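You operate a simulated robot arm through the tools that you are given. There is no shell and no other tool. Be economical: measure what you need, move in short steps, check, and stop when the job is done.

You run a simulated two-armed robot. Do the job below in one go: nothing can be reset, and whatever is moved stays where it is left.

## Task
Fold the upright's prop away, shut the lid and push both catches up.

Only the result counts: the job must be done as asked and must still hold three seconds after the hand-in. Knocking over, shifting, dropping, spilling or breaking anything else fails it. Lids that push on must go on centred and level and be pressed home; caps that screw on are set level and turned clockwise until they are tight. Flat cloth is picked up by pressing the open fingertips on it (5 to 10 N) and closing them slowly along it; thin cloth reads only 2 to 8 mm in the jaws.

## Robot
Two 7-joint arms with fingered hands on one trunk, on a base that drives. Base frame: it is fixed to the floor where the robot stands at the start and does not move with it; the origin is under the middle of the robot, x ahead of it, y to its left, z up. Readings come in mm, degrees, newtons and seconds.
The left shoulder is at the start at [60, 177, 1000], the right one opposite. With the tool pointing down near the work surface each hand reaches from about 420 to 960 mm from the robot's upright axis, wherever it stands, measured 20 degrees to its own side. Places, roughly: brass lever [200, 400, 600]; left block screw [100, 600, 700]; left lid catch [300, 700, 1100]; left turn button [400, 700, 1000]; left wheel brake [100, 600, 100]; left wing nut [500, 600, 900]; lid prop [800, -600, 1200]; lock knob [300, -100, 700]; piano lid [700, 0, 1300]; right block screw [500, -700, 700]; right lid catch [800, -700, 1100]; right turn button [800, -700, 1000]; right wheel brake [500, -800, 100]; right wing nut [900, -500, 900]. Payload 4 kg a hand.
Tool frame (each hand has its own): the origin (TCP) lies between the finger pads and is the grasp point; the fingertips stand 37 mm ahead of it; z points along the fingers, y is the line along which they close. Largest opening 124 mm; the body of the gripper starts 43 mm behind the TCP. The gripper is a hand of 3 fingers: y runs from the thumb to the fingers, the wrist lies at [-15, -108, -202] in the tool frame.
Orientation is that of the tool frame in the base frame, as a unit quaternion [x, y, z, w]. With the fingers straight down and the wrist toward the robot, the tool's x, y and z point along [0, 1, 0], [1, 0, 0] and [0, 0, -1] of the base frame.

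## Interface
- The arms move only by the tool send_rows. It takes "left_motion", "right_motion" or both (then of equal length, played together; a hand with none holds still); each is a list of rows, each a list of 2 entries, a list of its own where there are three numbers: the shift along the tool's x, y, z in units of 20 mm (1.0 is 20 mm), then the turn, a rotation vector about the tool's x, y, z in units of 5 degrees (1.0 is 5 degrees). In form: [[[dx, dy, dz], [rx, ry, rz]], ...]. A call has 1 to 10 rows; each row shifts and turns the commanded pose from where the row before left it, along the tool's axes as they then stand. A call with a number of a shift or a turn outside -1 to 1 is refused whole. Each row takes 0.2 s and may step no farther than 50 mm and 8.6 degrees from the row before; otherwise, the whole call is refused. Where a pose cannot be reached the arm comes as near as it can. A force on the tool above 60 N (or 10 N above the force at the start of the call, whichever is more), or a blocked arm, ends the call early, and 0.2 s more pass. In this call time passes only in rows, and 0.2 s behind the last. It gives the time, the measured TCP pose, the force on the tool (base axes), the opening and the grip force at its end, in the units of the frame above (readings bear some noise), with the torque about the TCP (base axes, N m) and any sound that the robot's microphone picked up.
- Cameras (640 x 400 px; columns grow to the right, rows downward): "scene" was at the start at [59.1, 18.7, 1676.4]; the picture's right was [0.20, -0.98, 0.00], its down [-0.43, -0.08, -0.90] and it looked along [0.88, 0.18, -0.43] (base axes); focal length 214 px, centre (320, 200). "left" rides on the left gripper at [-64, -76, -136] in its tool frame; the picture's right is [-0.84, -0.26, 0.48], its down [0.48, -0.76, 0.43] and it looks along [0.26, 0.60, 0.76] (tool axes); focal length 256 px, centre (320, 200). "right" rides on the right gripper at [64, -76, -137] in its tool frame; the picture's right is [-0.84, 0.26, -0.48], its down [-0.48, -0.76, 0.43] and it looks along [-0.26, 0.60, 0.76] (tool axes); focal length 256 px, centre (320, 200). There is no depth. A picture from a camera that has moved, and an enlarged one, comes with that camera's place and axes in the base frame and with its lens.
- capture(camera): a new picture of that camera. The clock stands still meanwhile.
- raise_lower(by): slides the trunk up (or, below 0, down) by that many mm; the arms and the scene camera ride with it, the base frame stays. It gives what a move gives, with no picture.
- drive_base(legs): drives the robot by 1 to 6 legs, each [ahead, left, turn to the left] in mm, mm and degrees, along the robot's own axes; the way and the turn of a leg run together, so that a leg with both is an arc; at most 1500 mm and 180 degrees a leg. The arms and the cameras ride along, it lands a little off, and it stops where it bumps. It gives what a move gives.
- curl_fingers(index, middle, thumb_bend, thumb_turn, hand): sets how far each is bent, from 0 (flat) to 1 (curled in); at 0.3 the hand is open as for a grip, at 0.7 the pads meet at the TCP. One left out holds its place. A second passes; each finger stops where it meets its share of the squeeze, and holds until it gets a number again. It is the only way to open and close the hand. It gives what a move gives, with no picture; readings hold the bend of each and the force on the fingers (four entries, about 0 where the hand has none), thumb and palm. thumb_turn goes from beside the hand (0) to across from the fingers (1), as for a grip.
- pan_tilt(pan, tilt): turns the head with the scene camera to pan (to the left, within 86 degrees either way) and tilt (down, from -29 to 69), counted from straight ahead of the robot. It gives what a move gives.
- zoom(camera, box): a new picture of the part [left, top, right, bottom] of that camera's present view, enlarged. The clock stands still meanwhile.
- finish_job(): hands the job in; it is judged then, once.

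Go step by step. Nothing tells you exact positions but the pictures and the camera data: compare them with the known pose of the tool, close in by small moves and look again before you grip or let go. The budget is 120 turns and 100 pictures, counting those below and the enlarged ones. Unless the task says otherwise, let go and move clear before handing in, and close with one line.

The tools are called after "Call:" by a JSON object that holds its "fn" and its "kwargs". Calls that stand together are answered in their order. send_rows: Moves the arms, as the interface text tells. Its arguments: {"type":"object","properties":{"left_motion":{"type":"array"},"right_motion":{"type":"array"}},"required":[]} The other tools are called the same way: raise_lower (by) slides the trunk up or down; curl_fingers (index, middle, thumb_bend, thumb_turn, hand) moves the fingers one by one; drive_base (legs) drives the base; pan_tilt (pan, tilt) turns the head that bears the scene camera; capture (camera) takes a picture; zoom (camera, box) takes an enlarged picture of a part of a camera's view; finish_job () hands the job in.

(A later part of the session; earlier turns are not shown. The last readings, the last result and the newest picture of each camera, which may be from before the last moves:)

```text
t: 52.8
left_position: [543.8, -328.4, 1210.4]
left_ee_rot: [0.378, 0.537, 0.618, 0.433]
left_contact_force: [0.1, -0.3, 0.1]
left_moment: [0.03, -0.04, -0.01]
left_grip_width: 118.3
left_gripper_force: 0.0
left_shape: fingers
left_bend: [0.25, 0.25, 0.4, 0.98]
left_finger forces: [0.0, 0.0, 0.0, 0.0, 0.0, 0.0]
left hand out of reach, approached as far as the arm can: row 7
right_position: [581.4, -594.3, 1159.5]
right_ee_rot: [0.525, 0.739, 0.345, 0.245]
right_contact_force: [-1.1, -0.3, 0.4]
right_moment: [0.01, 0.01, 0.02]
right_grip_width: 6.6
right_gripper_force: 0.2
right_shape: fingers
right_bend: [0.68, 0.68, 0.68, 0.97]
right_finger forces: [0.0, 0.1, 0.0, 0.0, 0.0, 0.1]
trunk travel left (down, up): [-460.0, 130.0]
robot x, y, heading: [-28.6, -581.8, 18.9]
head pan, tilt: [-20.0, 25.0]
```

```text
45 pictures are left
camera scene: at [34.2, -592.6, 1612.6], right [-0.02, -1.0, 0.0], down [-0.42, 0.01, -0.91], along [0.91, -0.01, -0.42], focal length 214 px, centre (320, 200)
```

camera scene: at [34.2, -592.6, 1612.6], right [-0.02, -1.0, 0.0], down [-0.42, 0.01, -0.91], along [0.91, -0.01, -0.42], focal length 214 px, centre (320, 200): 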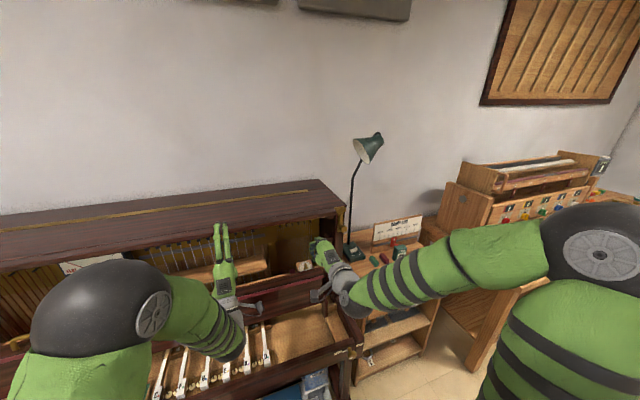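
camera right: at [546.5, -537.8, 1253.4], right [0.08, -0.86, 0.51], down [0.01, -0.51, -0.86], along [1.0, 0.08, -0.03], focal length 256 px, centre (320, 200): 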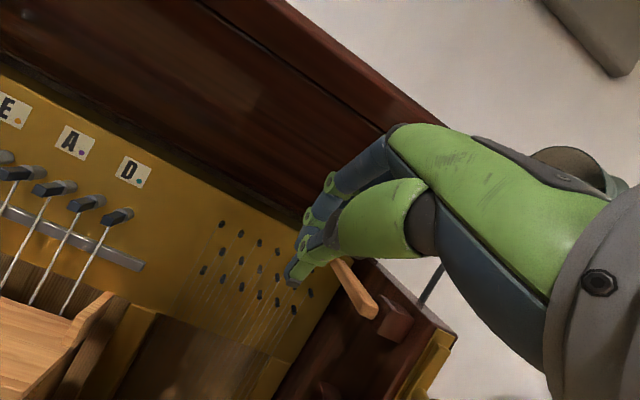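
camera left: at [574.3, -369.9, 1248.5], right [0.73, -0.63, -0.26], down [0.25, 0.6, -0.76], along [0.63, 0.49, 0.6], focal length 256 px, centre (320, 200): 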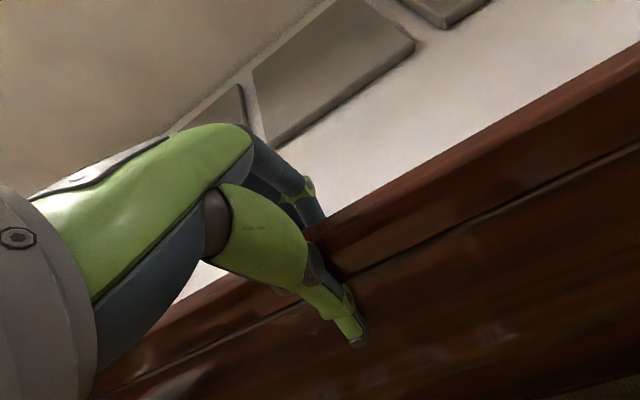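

The lid is down and both hands are clear. The right catch knob triangulates to [776,-695,1141]. I'll level the right hand and roll it 90° so its fingers close sideways on the knob.

Call:
{"fn": "send_rows", "kwargs": {"right_motion": [[[-0.5, 0, 0], [-1, 0, 0]], [[-0.5, 0, 0], [-1, 0, 0]], [[-0.5, 0, 0], [-1, 0, 0]], [[-0.5, 0, 0], [-1, 0, 0]], [[-0.5, 0, 0], [-1, 0, 0]], [[-0.5, 0, 0], [-1, 0, 0]], [[-0.5, 0, 0], [-1, 0, 0]], [[-0.5, 0, 0], [-1, 0, 0]]]}}

Call:
{"fn": "send_rows", "kwargs": {"right_motion": [[[0, 0, 0], [0, 0, 1]], [[0, 0, 0], [0, 0, 1]], [[0, 0, 0], [0, 0, 1]], [[0, 0, 0], [0, 0, 1]], [[0, 0, 0], [0, 0, 1]], [[0, 0, 0], [0, 0, 1]], [[0, 0, 0], [0, 0, 1]], [[0, 0, 0], [0, 0, 1]], [[0, 0, 0], [0, 0, 1]]]}}

Call:
{"fn": "send_rows", "kwargs": {"right_motion": [[[0, 0, 0], [0, 0, 1]], [[0, 0, 0], [0, 0, 1]], [[0, 0, 0], [0, 0, 1]], [[0, 0, 0], [0, 0, 1]], [[0, 0, 0], [0, 0, 1]], [[0, 0, 0], [0, 0, 1]], [[0, 0, 0], [0, 0, 1]], [[0, 0, 0], [0, 0, 1]], [[0, 0, 0], [0, 0, 1]]]}}

Call:
{"fn": "capture", "kwargs": {"camera": "scene"}}

Call:
{"fn": "capture", "kwargs": {"camera": "right"}}

```text
t: 54.6
left_position: [545.7, -329.2, 1211.6]
left_ee_rot: [0.377, 0.537, 0.619, 0.432]
left_contact_force: [-0.2, -0.1, -0.9]
left_moment: [-0.02, 0.01, 0.03]
left_grip_width: 118.4
left_gripper_force: 0.0
left_shape: fingers
left_bend: [0.25, 0.25, 0.4, 0.98]
left_finger forces: [0.0, 0.0, 0.0, 0.0, 0.0, 0.0]
right_position: [615.1, -668.1, 1159.1]
right_ee_rot: [0.409, 0.576, 0.577, 0.409]
right_contact_force: [0.3, 0.0, 0.5]
right_moment: [0.02, -0.01, 0.01]
right_grip_width: 6.4
right_gripper_force: 0.0
right_shape: fingers
right_bend: [0.68, 0.68, 0.68, 0.97]
right_finger forces: [0.0, 0.0, 0.1, 0.0, 0.0, 0.1]
right hand out of reach, approached as far as the arm can: row 2, 3
trunk travel left (down, up): [-460.0, 130.0]
robot x, y, heading: [-27.2, -582.7, 18.8]
head pan, tilt: [-20.0, 25.0]
```

```text
t: 56.6
left_position: [543.7, -329.3, 1210.9]
left_ee_rot: [0.377, 0.537, 0.618, 0.433]
left_contact_force: [1.1, -0.7, 0.1]
left_moment: [-0.02, -0.01, 0.04]
left_grip_width: 118.1
left_gripper_force: 0.0
left_shape: fingers
left_bend: [0.25, 0.25, 0.4, 0.98]
left_finger forces: [0.0, 0.0, 0.1, 0.0, 0.0, 0.0]
right_position: [614.4, -667.9, 1162.4]
right_ee_rot: [0.6, 0.374, 0.69, 0.158]
right_contact_force: [-0.7, -0.4, -0.1]
right_moment: [0.01, 0.02, 0.03]
right_grip_width: 6.5
right_gripper_force: 0.1
right_shape: fingers
right_bend: [0.68, 0.68, 0.68, 0.97]
right_finger forces: [0.1, 0.0, 0.1, 0.0, 0.1, 0.0]
trunk travel left (down, up): [-460.0, 130.0]
robot x, y, heading: [-32.6, -581.8, 19.2]
head pan, tilt: [-20.0, 25.0]
```

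```text
t: 58.6
left_position: [542.4, -328.0, 1211.7]
left_ee_rot: [0.378, 0.537, 0.618, 0.433]
left_contact_force: [-0.1, 0.3, 0.4]
left_moment: [0.02, 0.01, 0.01]
left_grip_width: 118.4
left_gripper_force: 0.0
left_shape: fingers
left_bend: [0.25, 0.25, 0.4, 0.98]
left_finger forces: [0.0, 0.0, 0.0, 0.1, 0.0, 0.0]
right_position: [614.2, -667.9, 1159.6]
right_ee_rot: [0.697, 0.118, 0.697, -0.118]
right_contact_force: [0.5, 0.2, 0.5]
right_moment: [0.0, 0.0, -0.02]
right_grip_width: 6.6
right_gripper_force: 0.1
right_shape: fingers
right_bend: [0.68, 0.68, 0.68, 0.97]
right_finger forces: [0.0, 0.1, 0.0, 0.0, 0.1, 0.0]
trunk travel left (down, up): [-460.0, 130.0]
robot x, y, heading: [-28.0, -587.1, 19.0]
head pan, tilt: [-20.0, 25.0]
```

```text
44 pictures are left
camera scene: at [34.5, -592.6, 1612.6], right [-0.02, -1.0, 0.0], down [-0.42, 0.01, -0.91], along [0.91, -0.01, -0.42], focal length 214 px, centre (320, 200)
```

scene: 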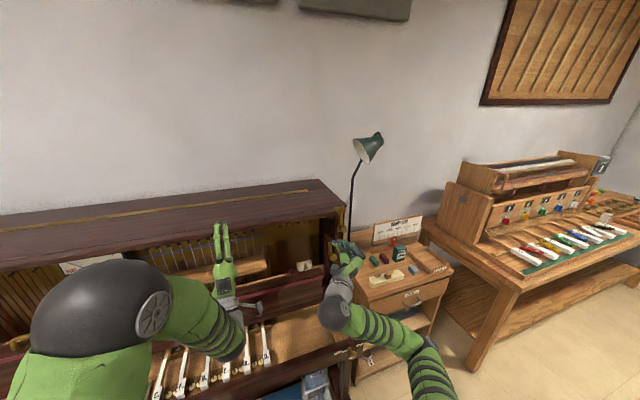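

```text
43 pictures are left
camera right: at [460.0, -641.2, 1223.1], right [-0.37, -0.4, -0.84], down [0.16, 0.86, -0.48], along [0.91, -0.31, -0.26], focal length 256 px, centre (320, 200)
```

right: 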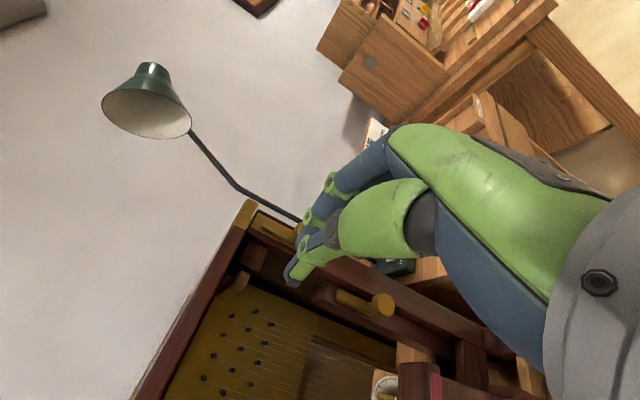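

The roll worked. I'll open the right hand partly, line up with the knob sideways and in height, and look before advancing.

Call:
{"fn": "curl_fingers", "kwargs": {"hand": "right", "index": 0.45, "middle": 0.45, "thumb_bend": 0.45}}

Call:
{"fn": "send_rows", "kwargs": {"right_motion": [[[-0.25, 1, 0.3], [0, 0, 0]], [[-0.25, 1, 0.3], [0, 0, 0]], [[-0.25, 1, 0.4], [0, 0, 0]], [[-0.2, 0.85, 1], [0, 0, 0]]]}}

Call:
{"fn": "capture", "kwargs": {"camera": "right"}}

Call:
{"fn": "zoom", "kwargs": {"camera": "scene", "box": [300, 190, 420, 280]}}

```text
t: 59.6
left_position: [544.2, -329.1, 1210.7]
left_ee_rot: [0.377, 0.537, 0.619, 0.433]
left_contact_force: [0.1, -0.4, -0.5]
left_moment: [-0.01, 0.0, -0.01]
left_grip_width: 118.4
left_gripper_force: 0.1
left_shape: fingers
left_bend: [0.25, 0.25, 0.4, 0.98]
left_finger forces: [0.0, 0.1, 0.1, 0.1, 0.0, 0.1]
right_position: [615.2, -668.0, 1161.0]
right_ee_rot: [0.697, 0.119, 0.697, -0.118]
right_contact_force: [-0.5, -0.8, 0.0]
right_moment: [-0.01, -0.03, 0.03]
right_grip_width: 77.4
right_gripper_force: 0.1
right_shape: fingers
right_bend: [0.45, 0.45, 0.45, 0.97]
right_finger forces: [0.0, 0.0, 0.0, 0.1, 0.0, 0.0]
trunk travel left (down, up): [-460.0, 130.0]
robot x, y, heading: [-27.3, -583.6, 19.2]
head pan, tilt: [-20.0, 25.0]
```

```text
t: 60.6
left_position: [543.2, -328.3, 1211.4]
left_ee_rot: [0.377, 0.537, 0.619, 0.432]
left_contact_force: [0.4, 0.6, -0.7]
left_moment: [-0.01, 0.0, 0.03]
left_grip_width: 118.5
left_gripper_force: 0.0
left_shape: fingers
left_bend: [0.25, 0.25, 0.4, 0.98]
left_finger forces: [0.0, 0.0, 0.0, 0.0, 0.0, 0.0]
right_position: [676.6, -728.1, 1141.7]
right_ee_rot: [0.697, 0.118, 0.697, -0.118]
right_contact_force: [-0.2, 0.4, 0.5]
right_moment: [-0.02, 0.03, -0.02]
right_grip_width: 77.5
right_gripper_force: 0.0
right_shape: fingers
right_bend: [0.45, 0.45, 0.45, 0.97]
right_finger forces: [0.1, 0.0, 0.0, 0.1, 0.0, 0.0]
trunk travel left (down, up): [-460.0, 130.0]
robot x, y, heading: [-30.0, -583.8, 19.1]
head pan, tilt: [-20.0, 25.0]
```

```text
42 pictures are left
camera right: at [521.9, -701.5, 1204.5], right [-0.37, -0.4, -0.84], down [0.16, 0.86, -0.48], along [0.91, -0.31, -0.26], focal length 256 px, centre (320, 200)
```

right: 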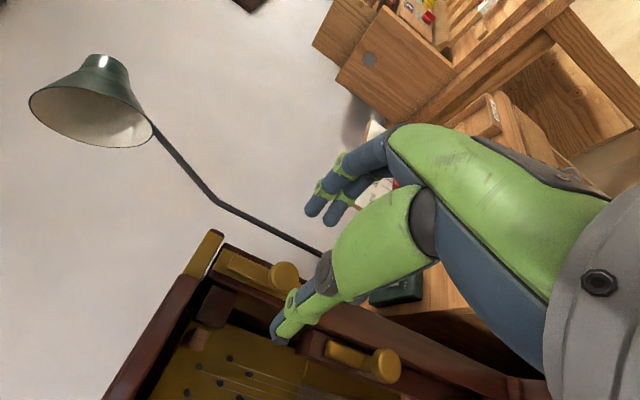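

```text
4.44 times, centred on (360, 235) of scene
camera zoom: at [34.5, -592.9, 1612.6], right [-0.02, -1.0, 0.0], down [-0.42, 0.01, -0.91], along [0.91, -0.01, -0.42], focal length 953 px, centre (142, 44)
```

zoom: 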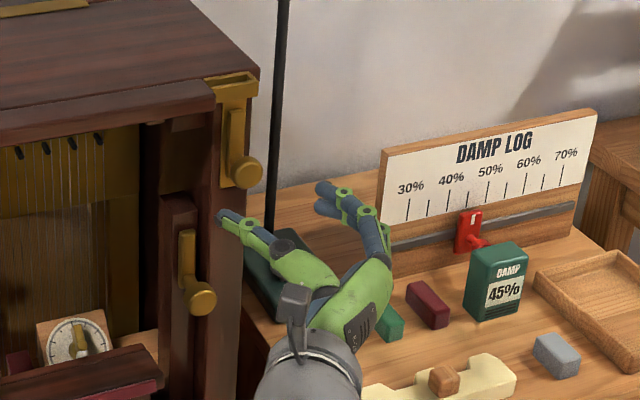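

The knob is between thumb and fingers as seen from the hand camera (≈[776,-698,1137]). Advancing 80 mm.

Call:
{"fn": "send_rows", "kwargs": {"right_motion": [[[0, 0, 1], [0, 0, 0]], [[0, 0, 1], [0, 0, 0]], [[-0.1, 0.05, 1], [0, 0, 0]], [[-0.1, 0.05, 1], [0, 0, 0]]]}}

Call:
{"fn": "capture", "kwargs": {"camera": "right"}}

Call:
{"fn": "zoom", "kwargs": {"camera": "scene", "box": [300, 190, 420, 280]}}

```text
t: 61.6
left_position: [543.5, -328.1, 1212.5]
left_ee_rot: [0.377, 0.537, 0.619, 0.433]
left_contact_force: [0.4, -0.2, 0.4]
left_moment: [-0.01, -0.01, -0.02]
left_grip_width: 118.3
left_gripper_force: 0.0
left_shape: fingers
left_bend: [0.25, 0.25, 0.4, 0.98]
left_finger forces: [0.0, 0.0, 0.0, 0.0, 0.0, 0.0]
right_position: [752.6, -702.9, 1139.3]
right_ee_rot: [0.697, 0.118, 0.698, -0.117]
right_contact_force: [-0.1, 0.2, -1.3]
right_moment: [0.02, 0.01, -0.02]
right_grip_width: 77.7
right_gripper_force: 0.0
right_shape: fingers
right_bend: [0.45, 0.45, 0.45, 0.97]
right_finger forces: [0.1, 0.0, 0.0, 0.1, 0.0, 0.0]
trunk travel left (down, up): [-460.0, 130.0]
robot x, y, heading: [-24.9, -584.0, 19.1]
head pan, tilt: [-20.0, 25.0]
```

```text
40 pictures are left
camera right: at [598.6, -676.7, 1201.8], right [-0.37, -0.4, -0.84], down [0.16, 0.86, -0.48], along [0.91, -0.31, -0.26], focal length 256 px, centre (320, 200)
```

right: 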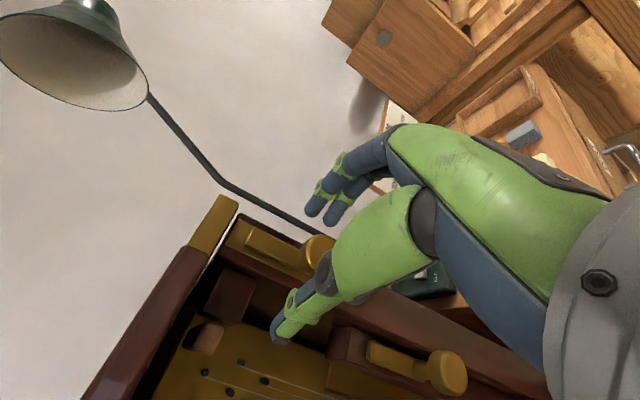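

```text
4.44 times, centred on (360, 235) of scene
camera zoom: at [34.6, -592.6, 1612.6], right [-0.02, -1.0, 0.0], down [-0.42, 0.01, -0.91], along [0.91, -0.01, -0.42], focal length 953 px, centre (142, 44)
```

zoom: 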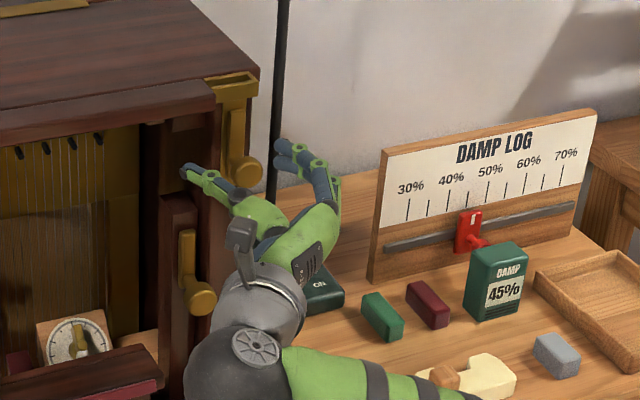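

The knob sits between thumb and fingers, about 20 mm ahead of the grasp point. I'll advance 10 mm and close on it.

Call:
{"fn": "send_rows", "kwargs": {"right_motion": [[[-0.1, 0.1, 0.5], [0, 0, 0]]]}}

Call:
{"fn": "curl_fingers", "kwargs": {"hand": "right", "index": 0.68, "middle": 0.68, "thumb_bend": 0.68}}

Call:
{"fn": "capture", "kwargs": {"camera": "right"}}

```text
t: 62.0
left_position: [543.6, -327.8, 1211.0]
left_ee_rot: [0.378, 0.537, 0.618, 0.433]
left_contact_force: [-0.7, -0.2, -0.5]
left_moment: [0.02, -0.02, 0.01]
left_grip_width: 117.9
left_gripper_force: 0.1
left_shape: fingers
left_bend: [0.25, 0.25, 0.4, 0.98]
left_finger forces: [0.0, 0.0, 0.1, 0.0, 0.0, 0.0]
right_position: [763.8, -701.6, 1137.5]
right_ee_rot: [0.697, 0.118, 0.697, -0.118]
right_contact_force: [0.6, -0.7, -0.5]
right_moment: [0.01, 0.0, 0.04]
right_grip_width: 77.6
right_gripper_force: 0.0
right_shape: fingers
right_bend: [0.45, 0.45, 0.45, 0.97]
right_finger forces: [0.0, 0.0, 0.0, 0.0, 0.0, 0.1]
trunk travel left (down, up): [-460.0, 130.0]
robot x, y, heading: [-30.2, -579.2, 18.7]
head pan, tilt: [-20.0, 25.0]
```

```text
t: 63.0
left_position: [543.2, -328.1, 1211.3]
left_ee_rot: [0.378, 0.537, 0.618, 0.433]
left_contact_force: [-0.2, -0.3, -0.2]
left_moment: [0.0, -0.02, -0.01]
left_grip_width: 118.2
left_gripper_force: 0.1
left_shape: fingers
left_bend: [0.25, 0.25, 0.4, 0.98]
left_finger forces: [0.1, 0.1, 0.0, 0.1, 0.0, 0.0]
right_position: [761.7, -700.6, 1136.8]
right_ee_rot: [0.697, 0.118, 0.697, -0.118]
right_contact_force: [-5.1, 5.0, -1.5]
right_moment: [-0.08, 0.02, -0.31]
right_grip_width: 24.8
right_gripper_force: 12.0
right_shape: fingers
right_bend: [0.65, 0.64, 0.63, 0.97]
right_finger forces: [4.1, 6.2, 0.0, 0.0, 14.6, 0.0]
trunk travel left (down, up): [-460.0, 130.0]
robot x, y, heading: [-26.8, -580.3, 18.9]
head pan, tilt: [-20.0, 25.0]
```

```text
38 pictures are left
camera right: at [608.0, -674.1, 1200.1], right [-0.37, -0.4, -0.84], down [0.16, 0.86, -0.48], along [0.91, -0.31, -0.25], focal length 256 px, centre (320, 200)
```

right: 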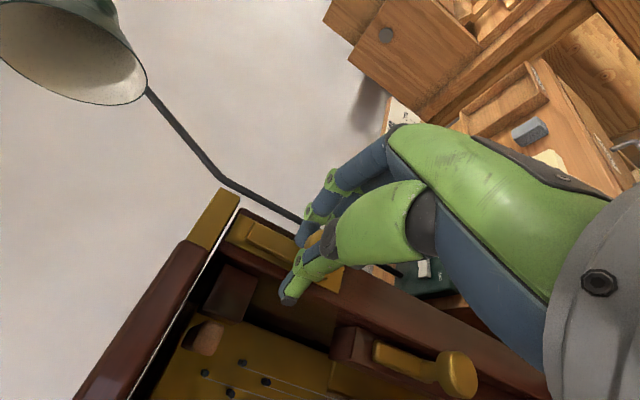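

Gripped (25 mm wide). There is a thin light line under the lid I want to check before sliding.

Call:
{"fn": "zoom", "kwargs": {"camera": "right", "box": [140, 180, 300, 340]}}

Call:
{"fn": "zoom", "kwargs": {"camera": "scene", "box": [310, 180, 370, 240]}}

```text
2.50 times, centred on (220, 260) of right
camera zoom: at [608.0, -674.1, 1200.1], right [-0.37, -0.4, -0.84], down [0.16, 0.86, -0.48], along [0.91, -0.31, -0.25], focal length 640 px, centre (570, 50)
```

zoom: 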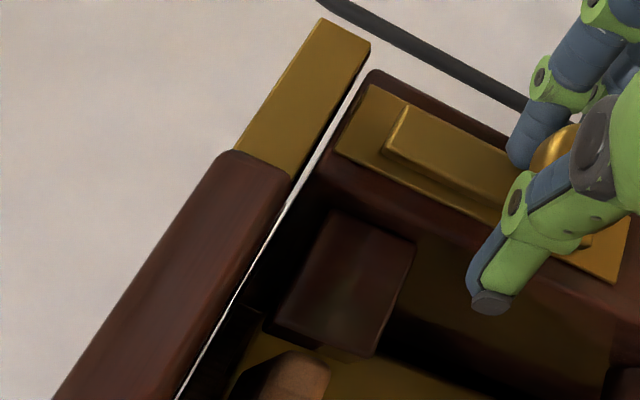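

```text
6.67 times, centred on (340, 210) of scene
camera zoom: at [33.9, -592.0, 1612.6], right [-0.02, -1.0, 0.0], down [-0.42, 0.01, -0.91], along [0.91, -0.01, -0.42], focal length 1430 px, centre (187, 133)
```

zoom: 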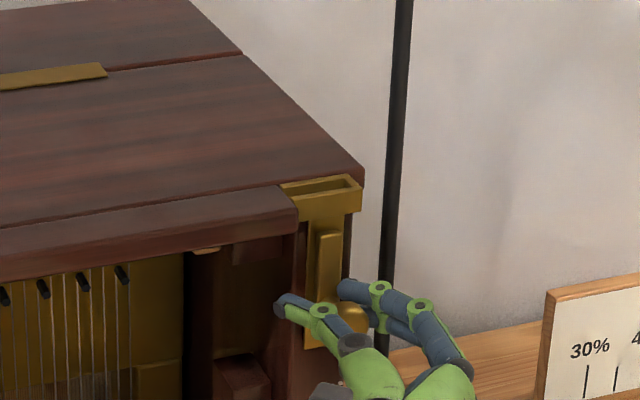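

There's a few-mm gap under the lid's front edge, possibly because the prop isn't fully down. I'll bring the left hand up over the lid with fingers down to press it home and watch the gap.

Call:
{"fn": "curl_fingers", "kwargs": {"hand": "left", "index": 0.68, "middle": 0.68, "thumb_bend": 0.68}}

Call:
{"fn": "send_rows", "kwargs": {"left_motion": [[[-0.5, 1, 0], [0, 0, 0]], [[-0.5, 1, 0], [0, 0, 0]], [[-0.5, 1, 0], [0, 0, 0]], [[-0.5, 1, 0], [0, 0, 0]], [[-0.5, 1, 0], [0, 0, 0]], [[-0.5, 1, 0], [0, 0, 0]], [[-0.5, 1, 0], [0, 0, 0]], [[-0.5, 1, 0], [0, 0, 0]]]}}

Call:
{"fn": "send_rows", "kwargs": {"left_motion": [[[-0.3, 0, 0], [1, 0, 0]], [[-0.3, 0, 0], [1, 0, 0]], [[-0.3, 0, 0], [1, 0, 0]], [[-0.3, 0, 0], [1, 0, 0]], [[-0.3, 0, 0], [1, 0, 0]], [[-0.3, 0, 0], [1, 0, 0]], [[-0.3, 0, 0], [1, 0, 0]], [[-0.3, 0, 0], [1, 0, 0]], [[-0.3, 0, 0], [1, 0, 0]], [[-0.3, 0, 0], [1, 0, 0]]]}}

Call:
{"fn": "capture", "kwargs": {"camera": "scene"}}

```text
t: 64.0
left_position: [543.6, -327.4, 1211.6]
left_ee_rot: [0.377, 0.538, 0.618, 0.432]
left_contact_force: [-0.7, -0.2, -0.1]
left_moment: [0.03, 0.01, -0.05]
left_grip_width: 6.8
left_gripper_force: 0.1
left_shape: fingers
left_bend: [0.68, 0.68, 0.68, 0.98]
left_finger forces: [0.1, 0.0, 0.0, 0.0, 0.0, 0.0]
right_position: [761.7, -700.9, 1137.8]
right_ee_rot: [0.697, 0.118, 0.697, -0.118]
right_contact_force: [-4.4, 7.4, 0.2]
right_moment: [-0.08, -0.04, -0.26]
right_grip_width: 24.5
right_gripper_force: 13.1
right_shape: fingers
right_bend: [0.65, 0.64, 0.63, 0.97]
right_finger forces: [3.9, 5.9, 0.0, 0.1, 15.5, 0.0]
trunk travel left (down, up): [-460.0, 130.0]
robot x, y, heading: [-28.7, -581.3, 19.0]
head pan, tilt: [-20.0, 25.0]
```

```text
t: 65.8
left_position: [547.0, -409.5, 1371.3]
left_ee_rot: [0.376, 0.535, 0.619, 0.435]
left_contact_force: [-0.1, -0.5, -0.2]
left_moment: [-0.01, 0.01, 0.0]
left_grip_width: 6.9
left_gripper_force: 0.1
left_shape: fingers
left_bend: [0.68, 0.68, 0.68, 0.98]
left_finger forces: [0.0, 0.0, 0.1, 0.0, 0.0, 0.1]
right_position: [763.3, -701.3, 1137.9]
right_ee_rot: [0.697, 0.118, 0.697, -0.118]
right_contact_force: [-7.4, 6.5, 0.0]
right_moment: [-0.08, -0.05, -0.35]
right_grip_width: 23.7
right_gripper_force: 13.2
right_shape: fingers
right_bend: [0.65, 0.65, 0.63, 0.97]
right_finger forces: [5.5, 5.5, 0.1, 0.0, 15.8, 0.0]
trunk travel left (down, up): [-460.0, 130.0]
robot x, y, heading: [-26.0, -580.3, 19.0]
head pan, tilt: [-20.0, 25.0]
```

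```text
t: 68.0
left_position: [567.8, -467.9, 1369.3]
left_ee_rot: [0.524, 0.747, 0.335, 0.236]
left_contact_force: [0.2, 0.1, -0.1]
left_moment: [-0.01, -0.02, -0.01]
left_grip_width: 6.9
left_gripper_force: 0.0
left_shape: fingers
left_bend: [0.68, 0.68, 0.68, 0.98]
left_finger forces: [0.0, 0.0, 0.1, 0.1, 0.0, 0.0]
right_position: [762.1, -701.0, 1138.0]
right_ee_rot: [0.697, 0.118, 0.698, -0.118]
right_contact_force: [-8.0, 5.0, -0.5]
right_moment: [-0.12, -0.02, -0.34]
right_grip_width: 23.1
right_gripper_force: 14.1
right_shape: fingers
right_bend: [0.65, 0.65, 0.63, 0.97]
right_finger forces: [7.2, 5.4, 0.0, 0.0, 15.3, 0.1]
trunk travel left (down, up): [-460.0, 130.0]
robot x, y, heading: [-27.8, -580.2, 19.3]
head pan, tilt: [-20.0, 25.0]
```

```text
35 pictures are left
camera scene: at [33.5, -592.0, 1612.6], right [-0.02, -1.0, 0.0], down [-0.42, 0.01, -0.91], along [0.91, -0.01, -0.42], focal length 214 px, centre (320, 200)
```

scene: 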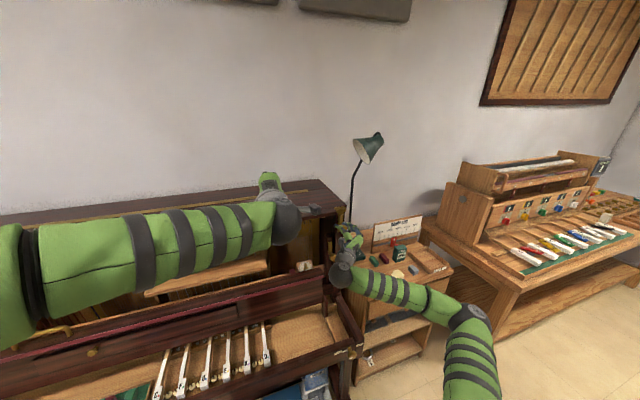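

The left fingers point 43° down in front of the lid. Moving forward over it, then down.

Call:
{"fn": "send_rows", "kwargs": {"left_motion": [[[0, 0.68, 0.73], [0, 0, 0]], [[0, 0.68, 0.73], [0, 0, 0]], [[0, 0.68, 0.73], [0, 0, 0]], [[0, 0.68, 0.73], [0, 0, 0]], [[0, 0.68, 0.73], [0, 0, 0]], [[0, 0.68, 0.73], [0, 0, 0]], [[0, 0.68, 0.73], [0, 0, 0]], [[0, 0.68, 0.73], [0, 0, 0]]]}}

Call:
{"fn": "send_rows", "kwargs": {"left_motion": [[[0, -0.73, 0.68], [0, 0, 0]], [[0, -0.73, 0.68], [0, 0, 0]], [[0, -0.73, 0.68], [0, 0, 0]], [[0, -0.5, 0.46], [0, 0, 0]]]}}

Call:
{"fn": "capture", "kwargs": {"camera": "left"}}

Call:
{"fn": "zoom", "kwargs": {"camera": "scene", "box": [220, 140, 380, 260]}}

```text
t: 69.8
left_position: [718.6, -412.5, 1373.2]
left_ee_rot: [0.524, 0.746, 0.336, 0.236]
left_contact_force: [-0.2, -0.4, 1.3]
left_moment: [0.0, -0.02, 0.0]
left_grip_width: 6.9
left_gripper_force: 0.0
left_shape: fingers
left_bend: [0.68, 0.68, 0.68, 0.98]
left_finger forces: [0.0, 0.0, 0.1, 0.0, 0.1, 0.1]
right_position: [761.8, -701.8, 1138.2]
right_ee_rot: [0.697, 0.118, 0.698, -0.118]
right_contact_force: [-7.4, 5.7, -1.8]
right_moment: [-0.07, 0.0, -0.31]
right_grip_width: 22.7
right_gripper_force: 13.7
right_shape: fingers
right_bend: [0.65, 0.65, 0.63, 0.97]
right_finger forces: [6.8, 6.0, 0.0, 0.0, 14.9, 0.0]
trunk travel left (down, up): [-460.0, 130.0]
robot x, y, heading: [-25.8, -583.0, 19.0]
head pan, tilt: [-20.0, 25.0]
```

```text
t: 70.8
left_position: [719.3, -412.0, 1300.3]
left_ee_rot: [0.524, 0.747, 0.335, 0.236]
left_contact_force: [-0.2, -0.7, 0.0]
left_moment: [0.01, -0.01, 0.01]
left_grip_width: 6.8
left_gripper_force: 0.0
left_shape: fingers
left_bend: [0.68, 0.68, 0.68, 0.98]
left_finger forces: [0.0, 0.0, 0.0, 0.0, 0.1, 0.1]
right_position: [762.0, -702.0, 1138.6]
right_ee_rot: [0.697, 0.118, 0.697, -0.118]
right_contact_force: [-7.9, 5.9, -1.0]
right_moment: [-0.04, 0.02, -0.33]
right_grip_width: 22.8
right_gripper_force: 14.7
right_shape: fingers
right_bend: [0.65, 0.65, 0.63, 0.97]
right_finger forces: [7.1, 6.1, 0.1, 0.0, 15.0, 0.0]
trunk travel left (down, up): [-460.0, 130.0]
robot x, y, heading: [-29.3, -586.9, 19.4]
head pan, tilt: [-20.0, 25.0]
```

```text
34 pictures are left
camera left: at [597.0, -524.3, 1333.8], right [0.46, -0.72, -0.51], down [-0.33, 0.39, -0.86], along [0.82, 0.57, -0.06], focal length 256 px, centre (320, 200)
```

left: 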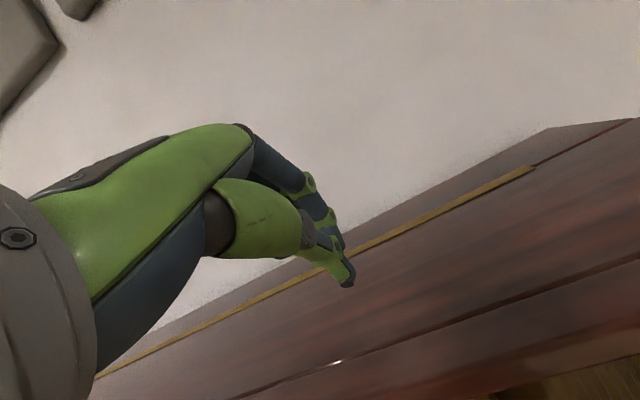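

```text
3.33 times, centred on (300, 200) of scene
camera zoom: at [33.5, -592.1, 1612.7], right [-0.02, -1.0, 0.0], down [-0.42, 0.01, -0.91], along [0.91, -0.01, -0.42], focal length 715 px, centre (387, 200)
```

zoom: 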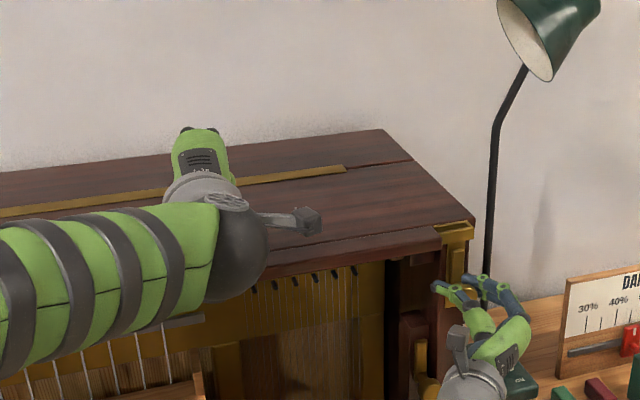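

Call:
{"fn": "send_rows", "kwargs": {"left_motion": [[[0, -0.5, 0.46], [0, 0, 0]], [[0, -0.4, 0.37], [0, 0, 0]], [[0, -0.3, 0.27], [0, 0, 0]], [[0, -0.2, 0.18], [0, 0, 0]], [[0, -0.2, 0.18], [0, 0, 0]], [[0, -0.2, 0.18], [0, 0, 0]]]}}

```text
t: 72.2
left_position: [718.8, -412.8, 1254.2]
left_ee_rot: [0.524, 0.746, 0.335, 0.238]
left_contact_force: [-3.8, -1.7, 10.0]
left_moment: [-0.13, -0.15, -0.06]
left_grip_width: 0.0
left_gripper_force: 5.6
left_shape: fingers
left_bend: [0.68, 0.68, 0.72, 0.98]
left_finger forces: [0.1, 0.0, 0.0, 0.1, 11.3, 0.0]
right_position: [761.8, -701.6, 1137.5]
right_ee_rot: [0.697, 0.118, 0.698, -0.119]
right_contact_force: [-3.8, 6.1, -0.7]
right_moment: [-0.09, 0.05, -0.27]
right_grip_width: 22.8
right_gripper_force: 11.7
right_shape: fingers
right_bend: [0.66, 0.65, 0.63, 0.97]
right_finger forces: [4.7, 6.1, 0.0, 0.0, 13.3, 0.0]
trunk travel left (down, up): [-460.0, 130.0]
robot x, y, heading: [-27.2, -581.9, 19.1]
head pan, tilt: [-20.0, 25.0]
```

Contact with the lid at 10 N. I'll press a little harder and look at the gap with the right hand camera.

Call:
{"fn": "send_rows", "kwargs": {"left_motion": [[[0, -0.2, 0.18], [0, 0, 0]], [[0, -0.2, 0.18], [0, 0, 0]], [[0, -0.2, 0.18], [0, 0, 0]], [[0, -0.2, 0.18], [0, 0, 0]]]}}

Call:
{"fn": "zoom", "kwargs": {"camera": "right", "box": [140, 180, 300, 340]}}

```text
t: 73.2
left_position: [717.9, -412.8, 1240.5]
left_ee_rot: [0.521, 0.745, 0.34, 0.241]
left_contact_force: [-7.3, -3.4, 42.6]
left_moment: [-0.22, -1.31, -0.28]
left_grip_width: 0.0
left_gripper_force: 25.5
left_shape: fingers
left_bend: [0.61, 0.68, 0.78, 0.98]
left_finger forces: [0.1, 2.1, 0.0, 0.0, 49.1, 0.1]
right_position: [759.3, -702.9, 1141.3]
right_ee_rot: [0.696, 0.118, 0.698, -0.118]
right_contact_force: [-1.5, 3.5, 1.6]
right_moment: [-0.02, -0.03, 0.04]
right_grip_width: 13.2
right_gripper_force: 4.6
right_shape: fingers
right_bend: [0.68, 0.66, 0.66, 0.97]
right_finger forces: [0.6, 2.8, 0.0, 0.0, 6.5, 0.0]
trunk travel left (down, up): [-460.0, 130.0]
robot x, y, heading: [-26.2, -583.8, 19.1]
head pan, tilt: [-20.0, 25.0]
```

```text
2.50 times, centred on (220, 260) of right
camera zoom: at [604.4, -675.9, 1202.7], right [-0.37, -0.4, -0.84], down [0.16, 0.86, -0.48], along [0.92, -0.32, -0.25], focal length 640 px, centre (570, 50)
```

zoom: 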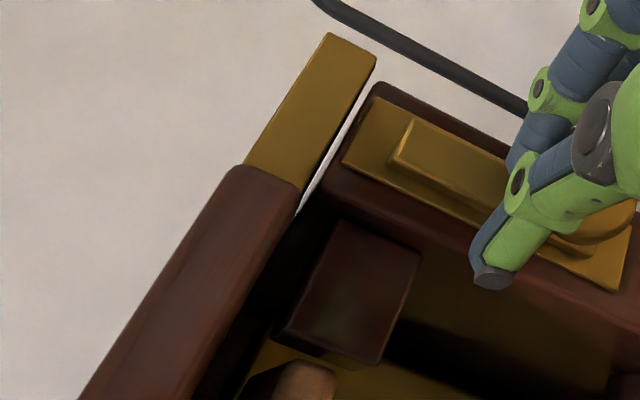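

Pressing narrowed the visible gap somewhat but the camera moved too. I'll lift the left hand off and compare.

Call:
{"fn": "send_rows", "kwargs": {"left_motion": [[[0, 0.73, -0.68], [0, 0, 0]], [[0, 0.73, -0.68], [0, 0, 0]], [[0, 0.73, -0.68], [0, 0, 0]], [[0, 0.73, -0.68], [0, 0, 0]]]}}

Call:
{"fn": "zoom", "kwargs": {"camera": "right", "box": [140, 180, 300, 340]}}

```text
t: 74.2
left_position: [718.0, -413.8, 1311.2]
left_ee_rot: [0.525, 0.746, 0.335, 0.236]
left_contact_force: [-0.3, -0.1, 0.4]
left_moment: [0.02, -0.02, -0.02]
left_grip_width: 6.4
left_gripper_force: 0.0
left_shape: fingers
left_bend: [0.68, 0.68, 0.68, 0.98]
left_finger forces: [0.0, 0.1, 0.1, 0.0, 0.0, 0.1]
right_position: [760.0, -701.5, 1138.9]
right_ee_rot: [0.696, 0.118, 0.698, -0.118]
right_contact_force: [-20.6, -3.5, 11.2]
right_moment: [-0.07, -0.23, -0.16]
right_grip_width: 13.3
right_gripper_force: 14.7
right_shape: fingers
right_bend: [0.68, 0.65, 0.66, 0.96]
right_finger forces: [0.2, 13.8, 0.1, 0.0, 15.9, 0.1]
trunk travel left (down, up): [-460.0, 130.0]
robot x, y, heading: [-29.5, -580.1, 19.1]
head pan, tilt: [-20.0, 25.0]
```

```text
2.50 times, centred on (220, 260) of right
camera zoom: at [605.8, -675.5, 1201.6], right [-0.37, -0.4, -0.84], down [0.16, 0.86, -0.48], along [0.91, -0.32, -0.25], focal length 640 px, centre (570, 50)
```

zoom: 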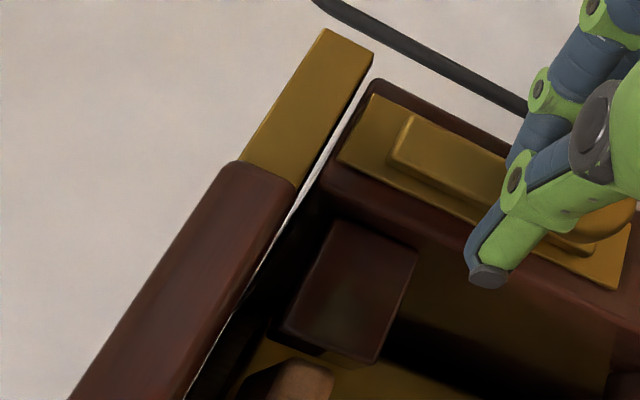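

The gap is about 4 mm either way. I want to see the folded prop properly, so I'll release the knob and move the right camera leftward to look in under the lid.

Call:
{"fn": "curl_fingers", "kwargs": {"hand": "right", "index": 0.45, "middle": 0.45, "thumb_bend": 0.4}}

Call:
{"fn": "send_rows", "kwargs": {"right_motion": [[[0, 0, -1], [0, 0, 0]], [[0, 0, -1], [0, 0, 0]], [[0, 0, -1], [0, 0, 0]], [[0, -1, 0], [0, 0, 0]], [[0, -1, 0], [0, 0, 0]], [[0, -1, 0], [0, 0, 0]], [[0, -1, 0], [0, 0, 0]], [[-0.5, -1, 1], [0, 0, 0]], [[-0.5, -1, 1], [0, 0, 0]]]}}

Call:
{"fn": "capture", "kwargs": {"camera": "right"}}

```text
t: 75.2
left_position: [719.8, -413.1, 1309.7]
left_ee_rot: [0.524, 0.746, 0.336, 0.236]
left_contact_force: [0.5, 0.2, 0.0]
left_moment: [-0.01, 0.03, -0.02]
left_grip_width: 6.4
left_gripper_force: 0.1
left_shape: fingers
left_bend: [0.68, 0.68, 0.68, 0.98]
left_finger forces: [0.0, 0.0, 0.1, 0.0, 0.0, 0.0]
right_position: [762.4, -701.3, 1137.6]
right_ee_rot: [0.698, 0.117, 0.697, -0.117]
right_contact_force: [-0.5, 0.1, -0.4]
right_moment: [-0.02, -0.01, -0.02]
right_grip_width: 85.2
right_gripper_force: 0.2
right_shape: fingers
right_bend: [0.45, 0.45, 0.4, 0.97]
right_finger forces: [0.1, 0.1, 0.0, 0.0, 0.0, 0.0]
trunk travel left (down, up): [-460.0, 130.0]
robot x, y, heading: [-27.3, -585.8, 19.3]
head pan, tilt: [-20.0, 25.0]
```

```text
t: 77.2
left_position: [720.9, -411.4, 1310.5]
left_ee_rot: [0.524, 0.747, 0.335, 0.235]
left_contact_force: [-0.8, -0.4, 0.4]
left_moment: [0.01, 0.02, 0.02]
left_grip_width: 6.8
left_gripper_force: 0.1
left_shape: fingers
left_bend: [0.68, 0.68, 0.68, 0.98]
left_finger forces: [0.0, 0.0, 0.0, 0.1, 0.1, 0.0]
right_position: [706.1, -594.9, 1116.5]
right_ee_rot: [0.697, 0.118, 0.698, -0.118]
right_contact_force: [-0.2, 0.4, 0.7]
right_moment: [-0.02, -0.05, 0.01]
right_grip_width: 85.2
right_gripper_force: 0.1
right_shape: fingers
right_bend: [0.45, 0.45, 0.4, 0.98]
right_finger forces: [0.0, 0.1, 0.0, 0.0, 0.1, 0.1]
trunk travel left (down, up): [-460.0, 130.0]
robot x, y, heading: [-29.2, -580.4, 19.1]
head pan, tilt: [-20.0, 25.0]
```

```text
30 pictures are left
camera right: at [552.0, -567.2, 1177.7], right [-0.37, -0.4, -0.84], down [0.16, 0.86, -0.48], along [0.91, -0.32, -0.26], focal length 256 px, centre (320, 200)
```

right: 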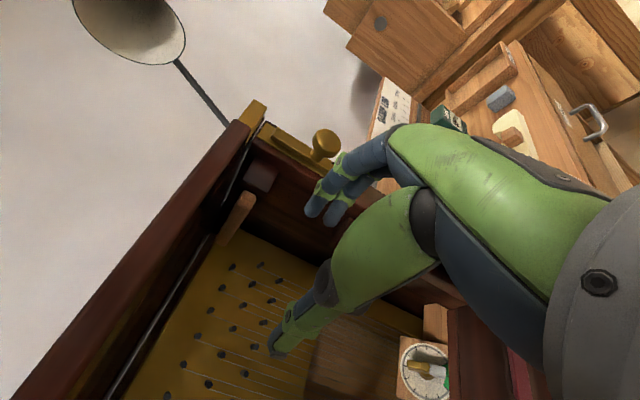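

Call:
{"fn": "zoom", "kwargs": {"camera": "right", "box": [170, 90, 350, 270]}}

```text
2.22 times, centred on (260, 180) of right
camera zoom: at [552.0, -567.2, 1177.7], right [-0.37, -0.4, -0.84], down [0.16, 0.86, -0.48], along [0.91, -0.32, -0.26], focal length 569 px, centre (453, 244)
```

zoom: 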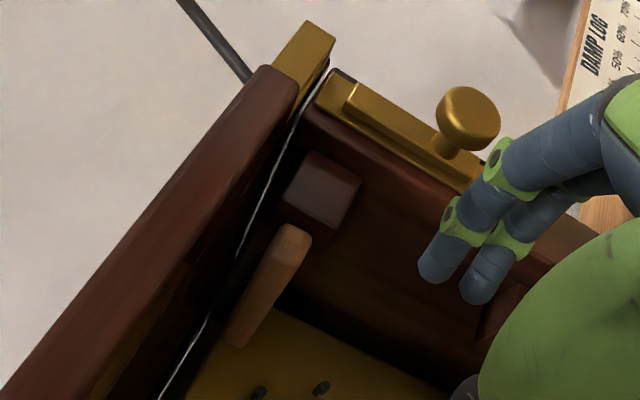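

The prop lies horizontal at z≈1177, well below the lid, so it isn't holding the lid; the thin gap is just clearance. I'll go back to the knob, retracing the path.

Call:
{"fn": "send_rows", "kwargs": {"right_motion": [[[0.5, 1, -1], [0, 0, 0]], [[0.5, 1, -1], [0, 0, 0]], [[0, 1, 0], [0, 0, 0]], [[0, 1, 0], [0, 0, 0]], [[0, 1, 0], [0, 0, 0]], [[0, 1, 0], [0, 0, 0]], [[0, 0, 1], [0, 0, 0]], [[0, 0, 1], [0, 0, 0]], [[0, 0, 1], [0, 0, 0]], [[0, 0.1, 0.2], [0, 0, 0]]]}}

Call:
{"fn": "curl_fingers", "kwargs": {"hand": "right", "index": 0.68, "middle": 0.68, "thumb_bend": 0.68}}

Call:
{"fn": "send_rows", "kwargs": {"right_motion": [[[0.3, 0, 0], [0, 0, 0]], [[0.3, 0, 0], [0, 0, 0]], [[0.3, 0, 0], [0, 0, 0]], [[0.3, 0, 0], [0, 0, 0]]]}}

Call:
{"fn": "capture", "kwargs": {"camera": "right"}}

```text
t: 79.4
left_position: [719.3, -411.2, 1310.2]
left_ee_rot: [0.524, 0.747, 0.335, 0.236]
left_contact_force: [-0.1, 0.0, 0.3]
left_moment: [-0.03, 0.06, 0.01]
left_grip_width: 6.7
left_gripper_force: 0.0
left_shape: fingers
left_bend: [0.68, 0.68, 0.68, 0.98]
left_finger forces: [0.0, 0.0, 0.0, 0.1, 0.0, 0.0]
right_position: [768.6, -702.3, 1135.5]
right_ee_rot: [0.697, 0.118, 0.698, -0.119]
right_contact_force: [0.5, -0.4, 0.9]
right_moment: [0.01, 0.01, 0.01]
right_grip_width: 85.7
right_gripper_force: 0.0
right_shape: fingers
right_bend: [0.45, 0.45, 0.4, 0.98]
right_finger forces: [0.1, 0.0, 0.0, 0.0, 0.0, 0.0]
trunk travel left (down, up): [-460.0, 130.0]
robot x, y, heading: [-28.0, -577.8, 19.0]
head pan, tilt: [-20.0, 25.0]
```

```text
t: 80.4
left_position: [719.2, -410.6, 1311.4]
left_ee_rot: [0.523, 0.747, 0.335, 0.236]
left_contact_force: [-0.9, 0.2, -0.2]
left_moment: [-0.03, 0.0, -0.01]
left_grip_width: 6.6
left_gripper_force: 0.1
left_shape: fingers
left_bend: [0.68, 0.68, 0.68, 0.98]
left_finger forces: [0.0, 0.0, 0.1, 0.0, 0.1, 0.0]
right_position: [767.4, -700.7, 1136.9]
right_ee_rot: [0.697, 0.118, 0.698, -0.118]
right_contact_force: [-6.3, 12.7, -1.9]
right_moment: [-0.09, -0.02, -0.19]
right_grip_width: 29.6
right_gripper_force: 15.5
right_shape: fingers
right_bend: [0.64, 0.64, 0.61, 0.97]
right_finger forces: [5.1, 5.4, 0.0, 0.1, 21.0, 0.1]
trunk travel left (down, up): [-460.0, 130.0]
robot x, y, heading: [-26.2, -580.3, 19.2]
head pan, tilt: [-20.0, 25.0]
```

```text
t: 81.4
left_position: [720.0, -411.0, 1310.8]
left_ee_rot: [0.523, 0.747, 0.336, 0.236]
left_contact_force: [-0.2, 0.2, 0.1]
left_moment: [0.0, 0.07, -0.03]
left_grip_width: 6.9
left_gripper_force: 0.0
left_shape: fingers
left_bend: [0.68, 0.68, 0.68, 0.98]
left_finger forces: [0.0, 0.1, 0.0, 0.1, 0.0, 0.1]
right_position: [766.8, -700.1, 1160.1]
right_ee_rot: [0.697, 0.119, 0.698, -0.117]
right_contact_force: [-5.7, 13.7, -3.0]
right_moment: [-0.16, 0.02, -0.12]
right_grip_width: 30.0
right_gripper_force: 15.4
right_shape: fingers
right_bend: [0.64, 0.65, 0.61, 0.97]
right_finger forces: [4.8, 5.1, 0.0, 0.0, 21.8, 0.1]
trunk travel left (down, up): [-460.0, 130.0]
robot x, y, heading: [-25.5, -580.1, 19.3]
head pan, tilt: [-20.0, 25.0]
```

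```text
28 pictures are left
camera right: at [613.2, -674.0, 1223.0], right [-0.37, -0.4, -0.84], down [0.16, 0.86, -0.48], along [0.91, -0.31, -0.25], focal length 256 px, centre (320, 200)
```

right: 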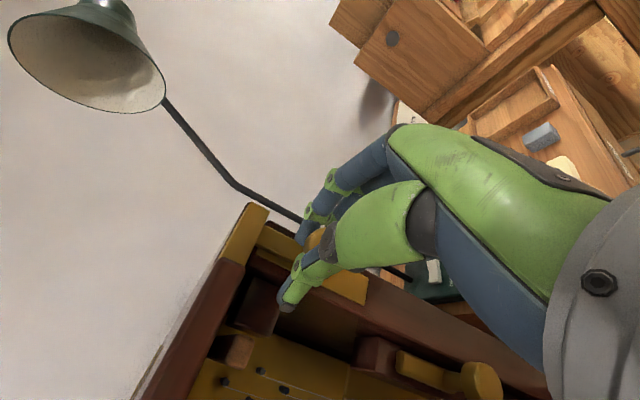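

The knob slides up with the hand (24 mm so far, grip unchanged). Continuing up until it stops.

Call:
{"fn": "send_rows", "kwargs": {"right_motion": [[[0.3, 0, 0], [0, 0, 0]], [[0.3, 0, 0], [0, 0, 0]], [[0.3, 0, 0], [0, 0, 0]], [[0.2, 0, 0], [0, 0, 0]]]}}

Call:
{"fn": "zoom", "kwargs": {"camera": "right", "box": [180, 160, 380, 340]}}

```text
t: 82.4
left_position: [720.2, -413.5, 1311.1]
left_ee_rot: [0.526, 0.746, 0.334, 0.236]
left_contact_force: [0.1, -0.9, -0.5]
left_moment: [-0.07, 0.03, -0.03]
left_grip_width: 6.7
left_gripper_force: 0.0
left_shape: fingers
left_bend: [0.68, 0.68, 0.68, 0.98]
left_finger forces: [0.0, 0.1, 0.0, 0.0, 0.0, 0.0]
right_position: [768.7, -704.5, 1181.7]
right_ee_rot: [0.698, 0.117, 0.697, -0.117]
right_contact_force: [-3.5, -3.8, -6.0]
right_moment: [-0.06, 0.2, -0.11]
right_grip_width: 12.9
right_gripper_force: 4.2
right_shape: fingers
right_bend: [0.67, 0.67, 0.67, 0.98]
right_finger forces: [3.1, 2.8, 0.0, 0.1, 3.3, 0.0]
trunk travel left (down, up): [-460.0, 130.0]
robot x, y, heading: [-28.1, -582.0, 19.2]
head pan, tilt: [-20.0, 25.0]
```

```text
2.22 times, centred on (280, 250) of right
camera zoom: at [614.4, -677.7, 1243.5], right [-0.37, -0.4, -0.84], down [0.16, 0.86, -0.48], along [0.91, -0.32, -0.26], focal length 569 px, centre (409, 89)
```

zoom: 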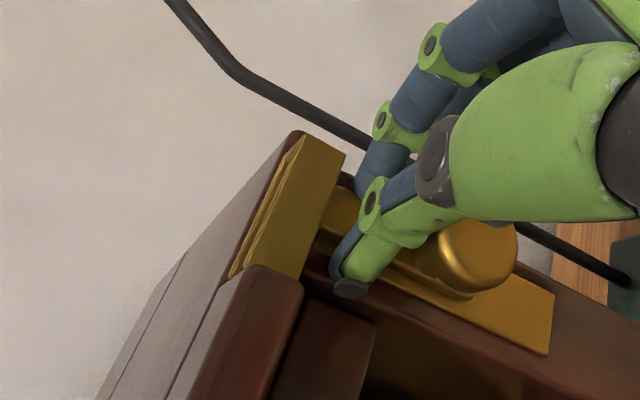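

The grip slipped off the knob after about 20 mm of travel. I'll back off, go below with the fingers closed, and push the knob up from underneath.

Call:
{"fn": "send_rows", "kwargs": {"right_motion": [[[0, 0, -1], [0, 0, 0]], [[0, 0, -1], [0, 0, 0]], [[0, 0, -1], [0, 0, 0]], [[-1, 0, 0], [0, 0, 0]], [[-1, 0, 0], [0, 0, 0]], [[-1, 0, 0], [0, 0, 0]], [[-0.7, 0, 0], [0, 0, 0]]]}}

Call:
{"fn": "curl_fingers", "kwargs": {"hand": "right", "index": 0.68, "middle": 0.68, "thumb_bend": 0.68}}

Call:
{"fn": "zoom", "kwargs": {"camera": "scene", "box": [310, 190, 390, 250]}}

Call:
{"fn": "capture", "kwargs": {"camera": "right"}}

```text
t: 84.0
left_position: [720.6, -414.2, 1311.2]
left_ee_rot: [0.524, 0.747, 0.335, 0.235]
left_contact_force: [-0.1, 0.3, 1.2]
left_moment: [-0.03, -0.02, -0.03]
left_grip_width: 6.4
left_gripper_force: 0.0
left_shape: fingers
left_bend: [0.68, 0.68, 0.68, 0.98]
left_finger forces: [0.0, 0.1, 0.1, 0.1, 0.0, 0.1]
right_position: [711.3, -722.8, 1106.4]
right_ee_rot: [0.697, 0.117, 0.697, -0.118]
right_contact_force: [-0.4, -0.6, -0.2]
right_moment: [-0.03, 0.05, 0.04]
right_grip_width: 7.2
right_gripper_force: 0.1
right_shape: fingers
right_bend: [0.68, 0.68, 0.68, 0.98]
right_finger forces: [0.1, 0.0, 0.1, 0.0, 0.0, 0.0]
trunk travel left (down, up): [-460.0, 130.0]
robot x, y, heading: [-29.4, -581.1, 18.9]
head pan, tilt: [-20.0, 25.0]
```

```text
t: 85.0
left_position: [719.8, -411.8, 1310.3]
left_ee_rot: [0.524, 0.747, 0.336, 0.236]
left_contact_force: [-0.3, 0.0, 0.2]
left_moment: [-0.03, 0.0, -0.02]
left_grip_width: 6.6
left_gripper_force: 0.0
left_shape: fingers
left_bend: [0.68, 0.68, 0.68, 0.98]
left_finger forces: [0.0, 0.0, 0.1, 0.1, 0.0, 0.0]
right_position: [710.4, -722.4, 1106.7]
right_ee_rot: [0.697, 0.118, 0.697, -0.118]
right_contact_force: [0.0, 0.1, -0.4]
right_moment: [0.02, 0.0, 0.01]
right_grip_width: 7.6
right_gripper_force: 0.1
right_shape: fingers
right_bend: [0.68, 0.68, 0.68, 0.98]
right_finger forces: [0.0, 0.0, 0.1, 0.0, 0.0, 0.1]
trunk travel left (down, up): [-460.0, 130.0]
robot x, y, heading: [-26.1, -586.0, 19.1]
head pan, tilt: [-20.0, 25.0]
```

```text
6.67 times, centred on (350, 220) of scene
camera zoom: at [34.5, -592.7, 1612.6], right [-0.02, -1.0, 0.0], down [-0.42, 0.01, -0.91], along [0.91, -0.01, -0.42], focal length 1430 px, centre (120, 67)
```

zoom: 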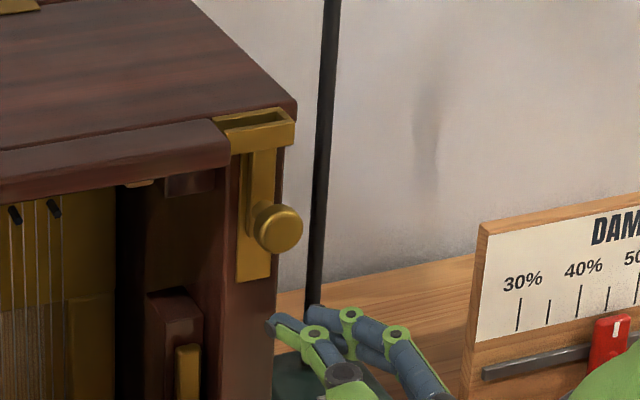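

```text
25 pictures are left
camera right: at [556.6, -695.1, 1169.2], right [-0.37, -0.4, -0.84], down [0.16, 0.86, -0.48], along [0.91, -0.31, -0.26], focal length 256 px, centre (320, 200)
```

right: 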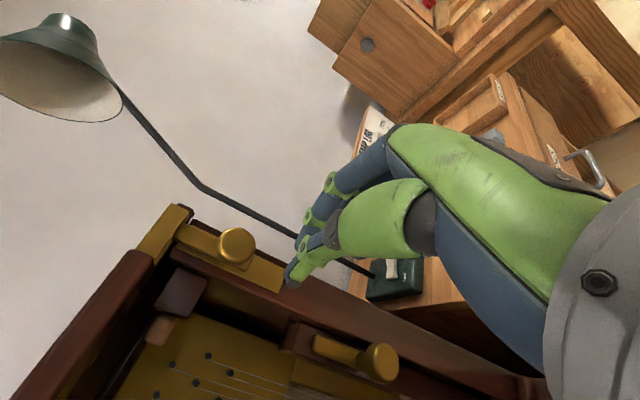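

The knob is up about 25 mm but the bar hasn't come through the keeper yet. Now I'll advance beneath the knob and push up.

Call:
{"fn": "send_rows", "kwargs": {"right_motion": [[[0, 0, 1], [0, 0, 0]], [[0, 0, 1], [0, 0, 0]], [[0, 0, 0.6], [0, 0, 0]], [[0.8, 0, 0], [0, 0, 0]], [[0.4, 0, 0], [0, 0, 0]], [[0.3, 0, 0], [0, 0, 0]], [[0.3, 0, 0], [0, 0, 0]]]}}

Call:
{"fn": "zoom", "kwargs": {"camera": "scene", "box": [310, 190, 390, 250]}}

```text
t: 86.6
left_position: [721.5, -412.7, 1309.7]
left_ee_rot: [0.524, 0.747, 0.335, 0.235]
left_contact_force: [0.5, -0.4, 0.5]
left_moment: [0.01, 0.0, -0.01]
left_grip_width: 6.4
left_gripper_force: 0.0
left_shape: fingers
left_bend: [0.68, 0.68, 0.68, 0.98]
left_finger forces: [0.0, 0.0, 0.1, 0.1, 0.0, 0.0]
right_position: [760.3, -707.1, 1139.4]
right_ee_rot: [0.699, 0.118, 0.695, -0.117]
right_contact_force: [-6.7, -1.7, -17.6]
right_moment: [-0.07, 0.09, 0.06]
right_grip_width: 9.8
right_gripper_force: 10.0
right_shape: fingers
right_bend: [0.68, 0.68, 0.68, 1.0]
right_finger forces: [0.9, 0.0, 0.1, 0.0, 18.5, 0.1]
trunk travel left (down, up): [-460.0, 130.0]
robot x, y, heading: [-28.9, -580.7, 19.1]
head pan, tilt: [-20.0, 25.0]
```

```text
6.67 times, centred on (350, 220) of scene
camera zoom: at [35.2, -593.2, 1612.2], right [-0.02, -1.0, 0.0], down [-0.42, 0.01, -0.91], along [0.91, -0.01, -0.42], focal length 1430 px, centre (120, 67)
```

zoom: 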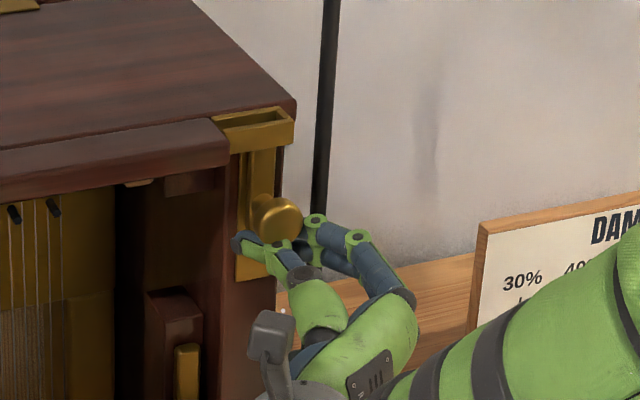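

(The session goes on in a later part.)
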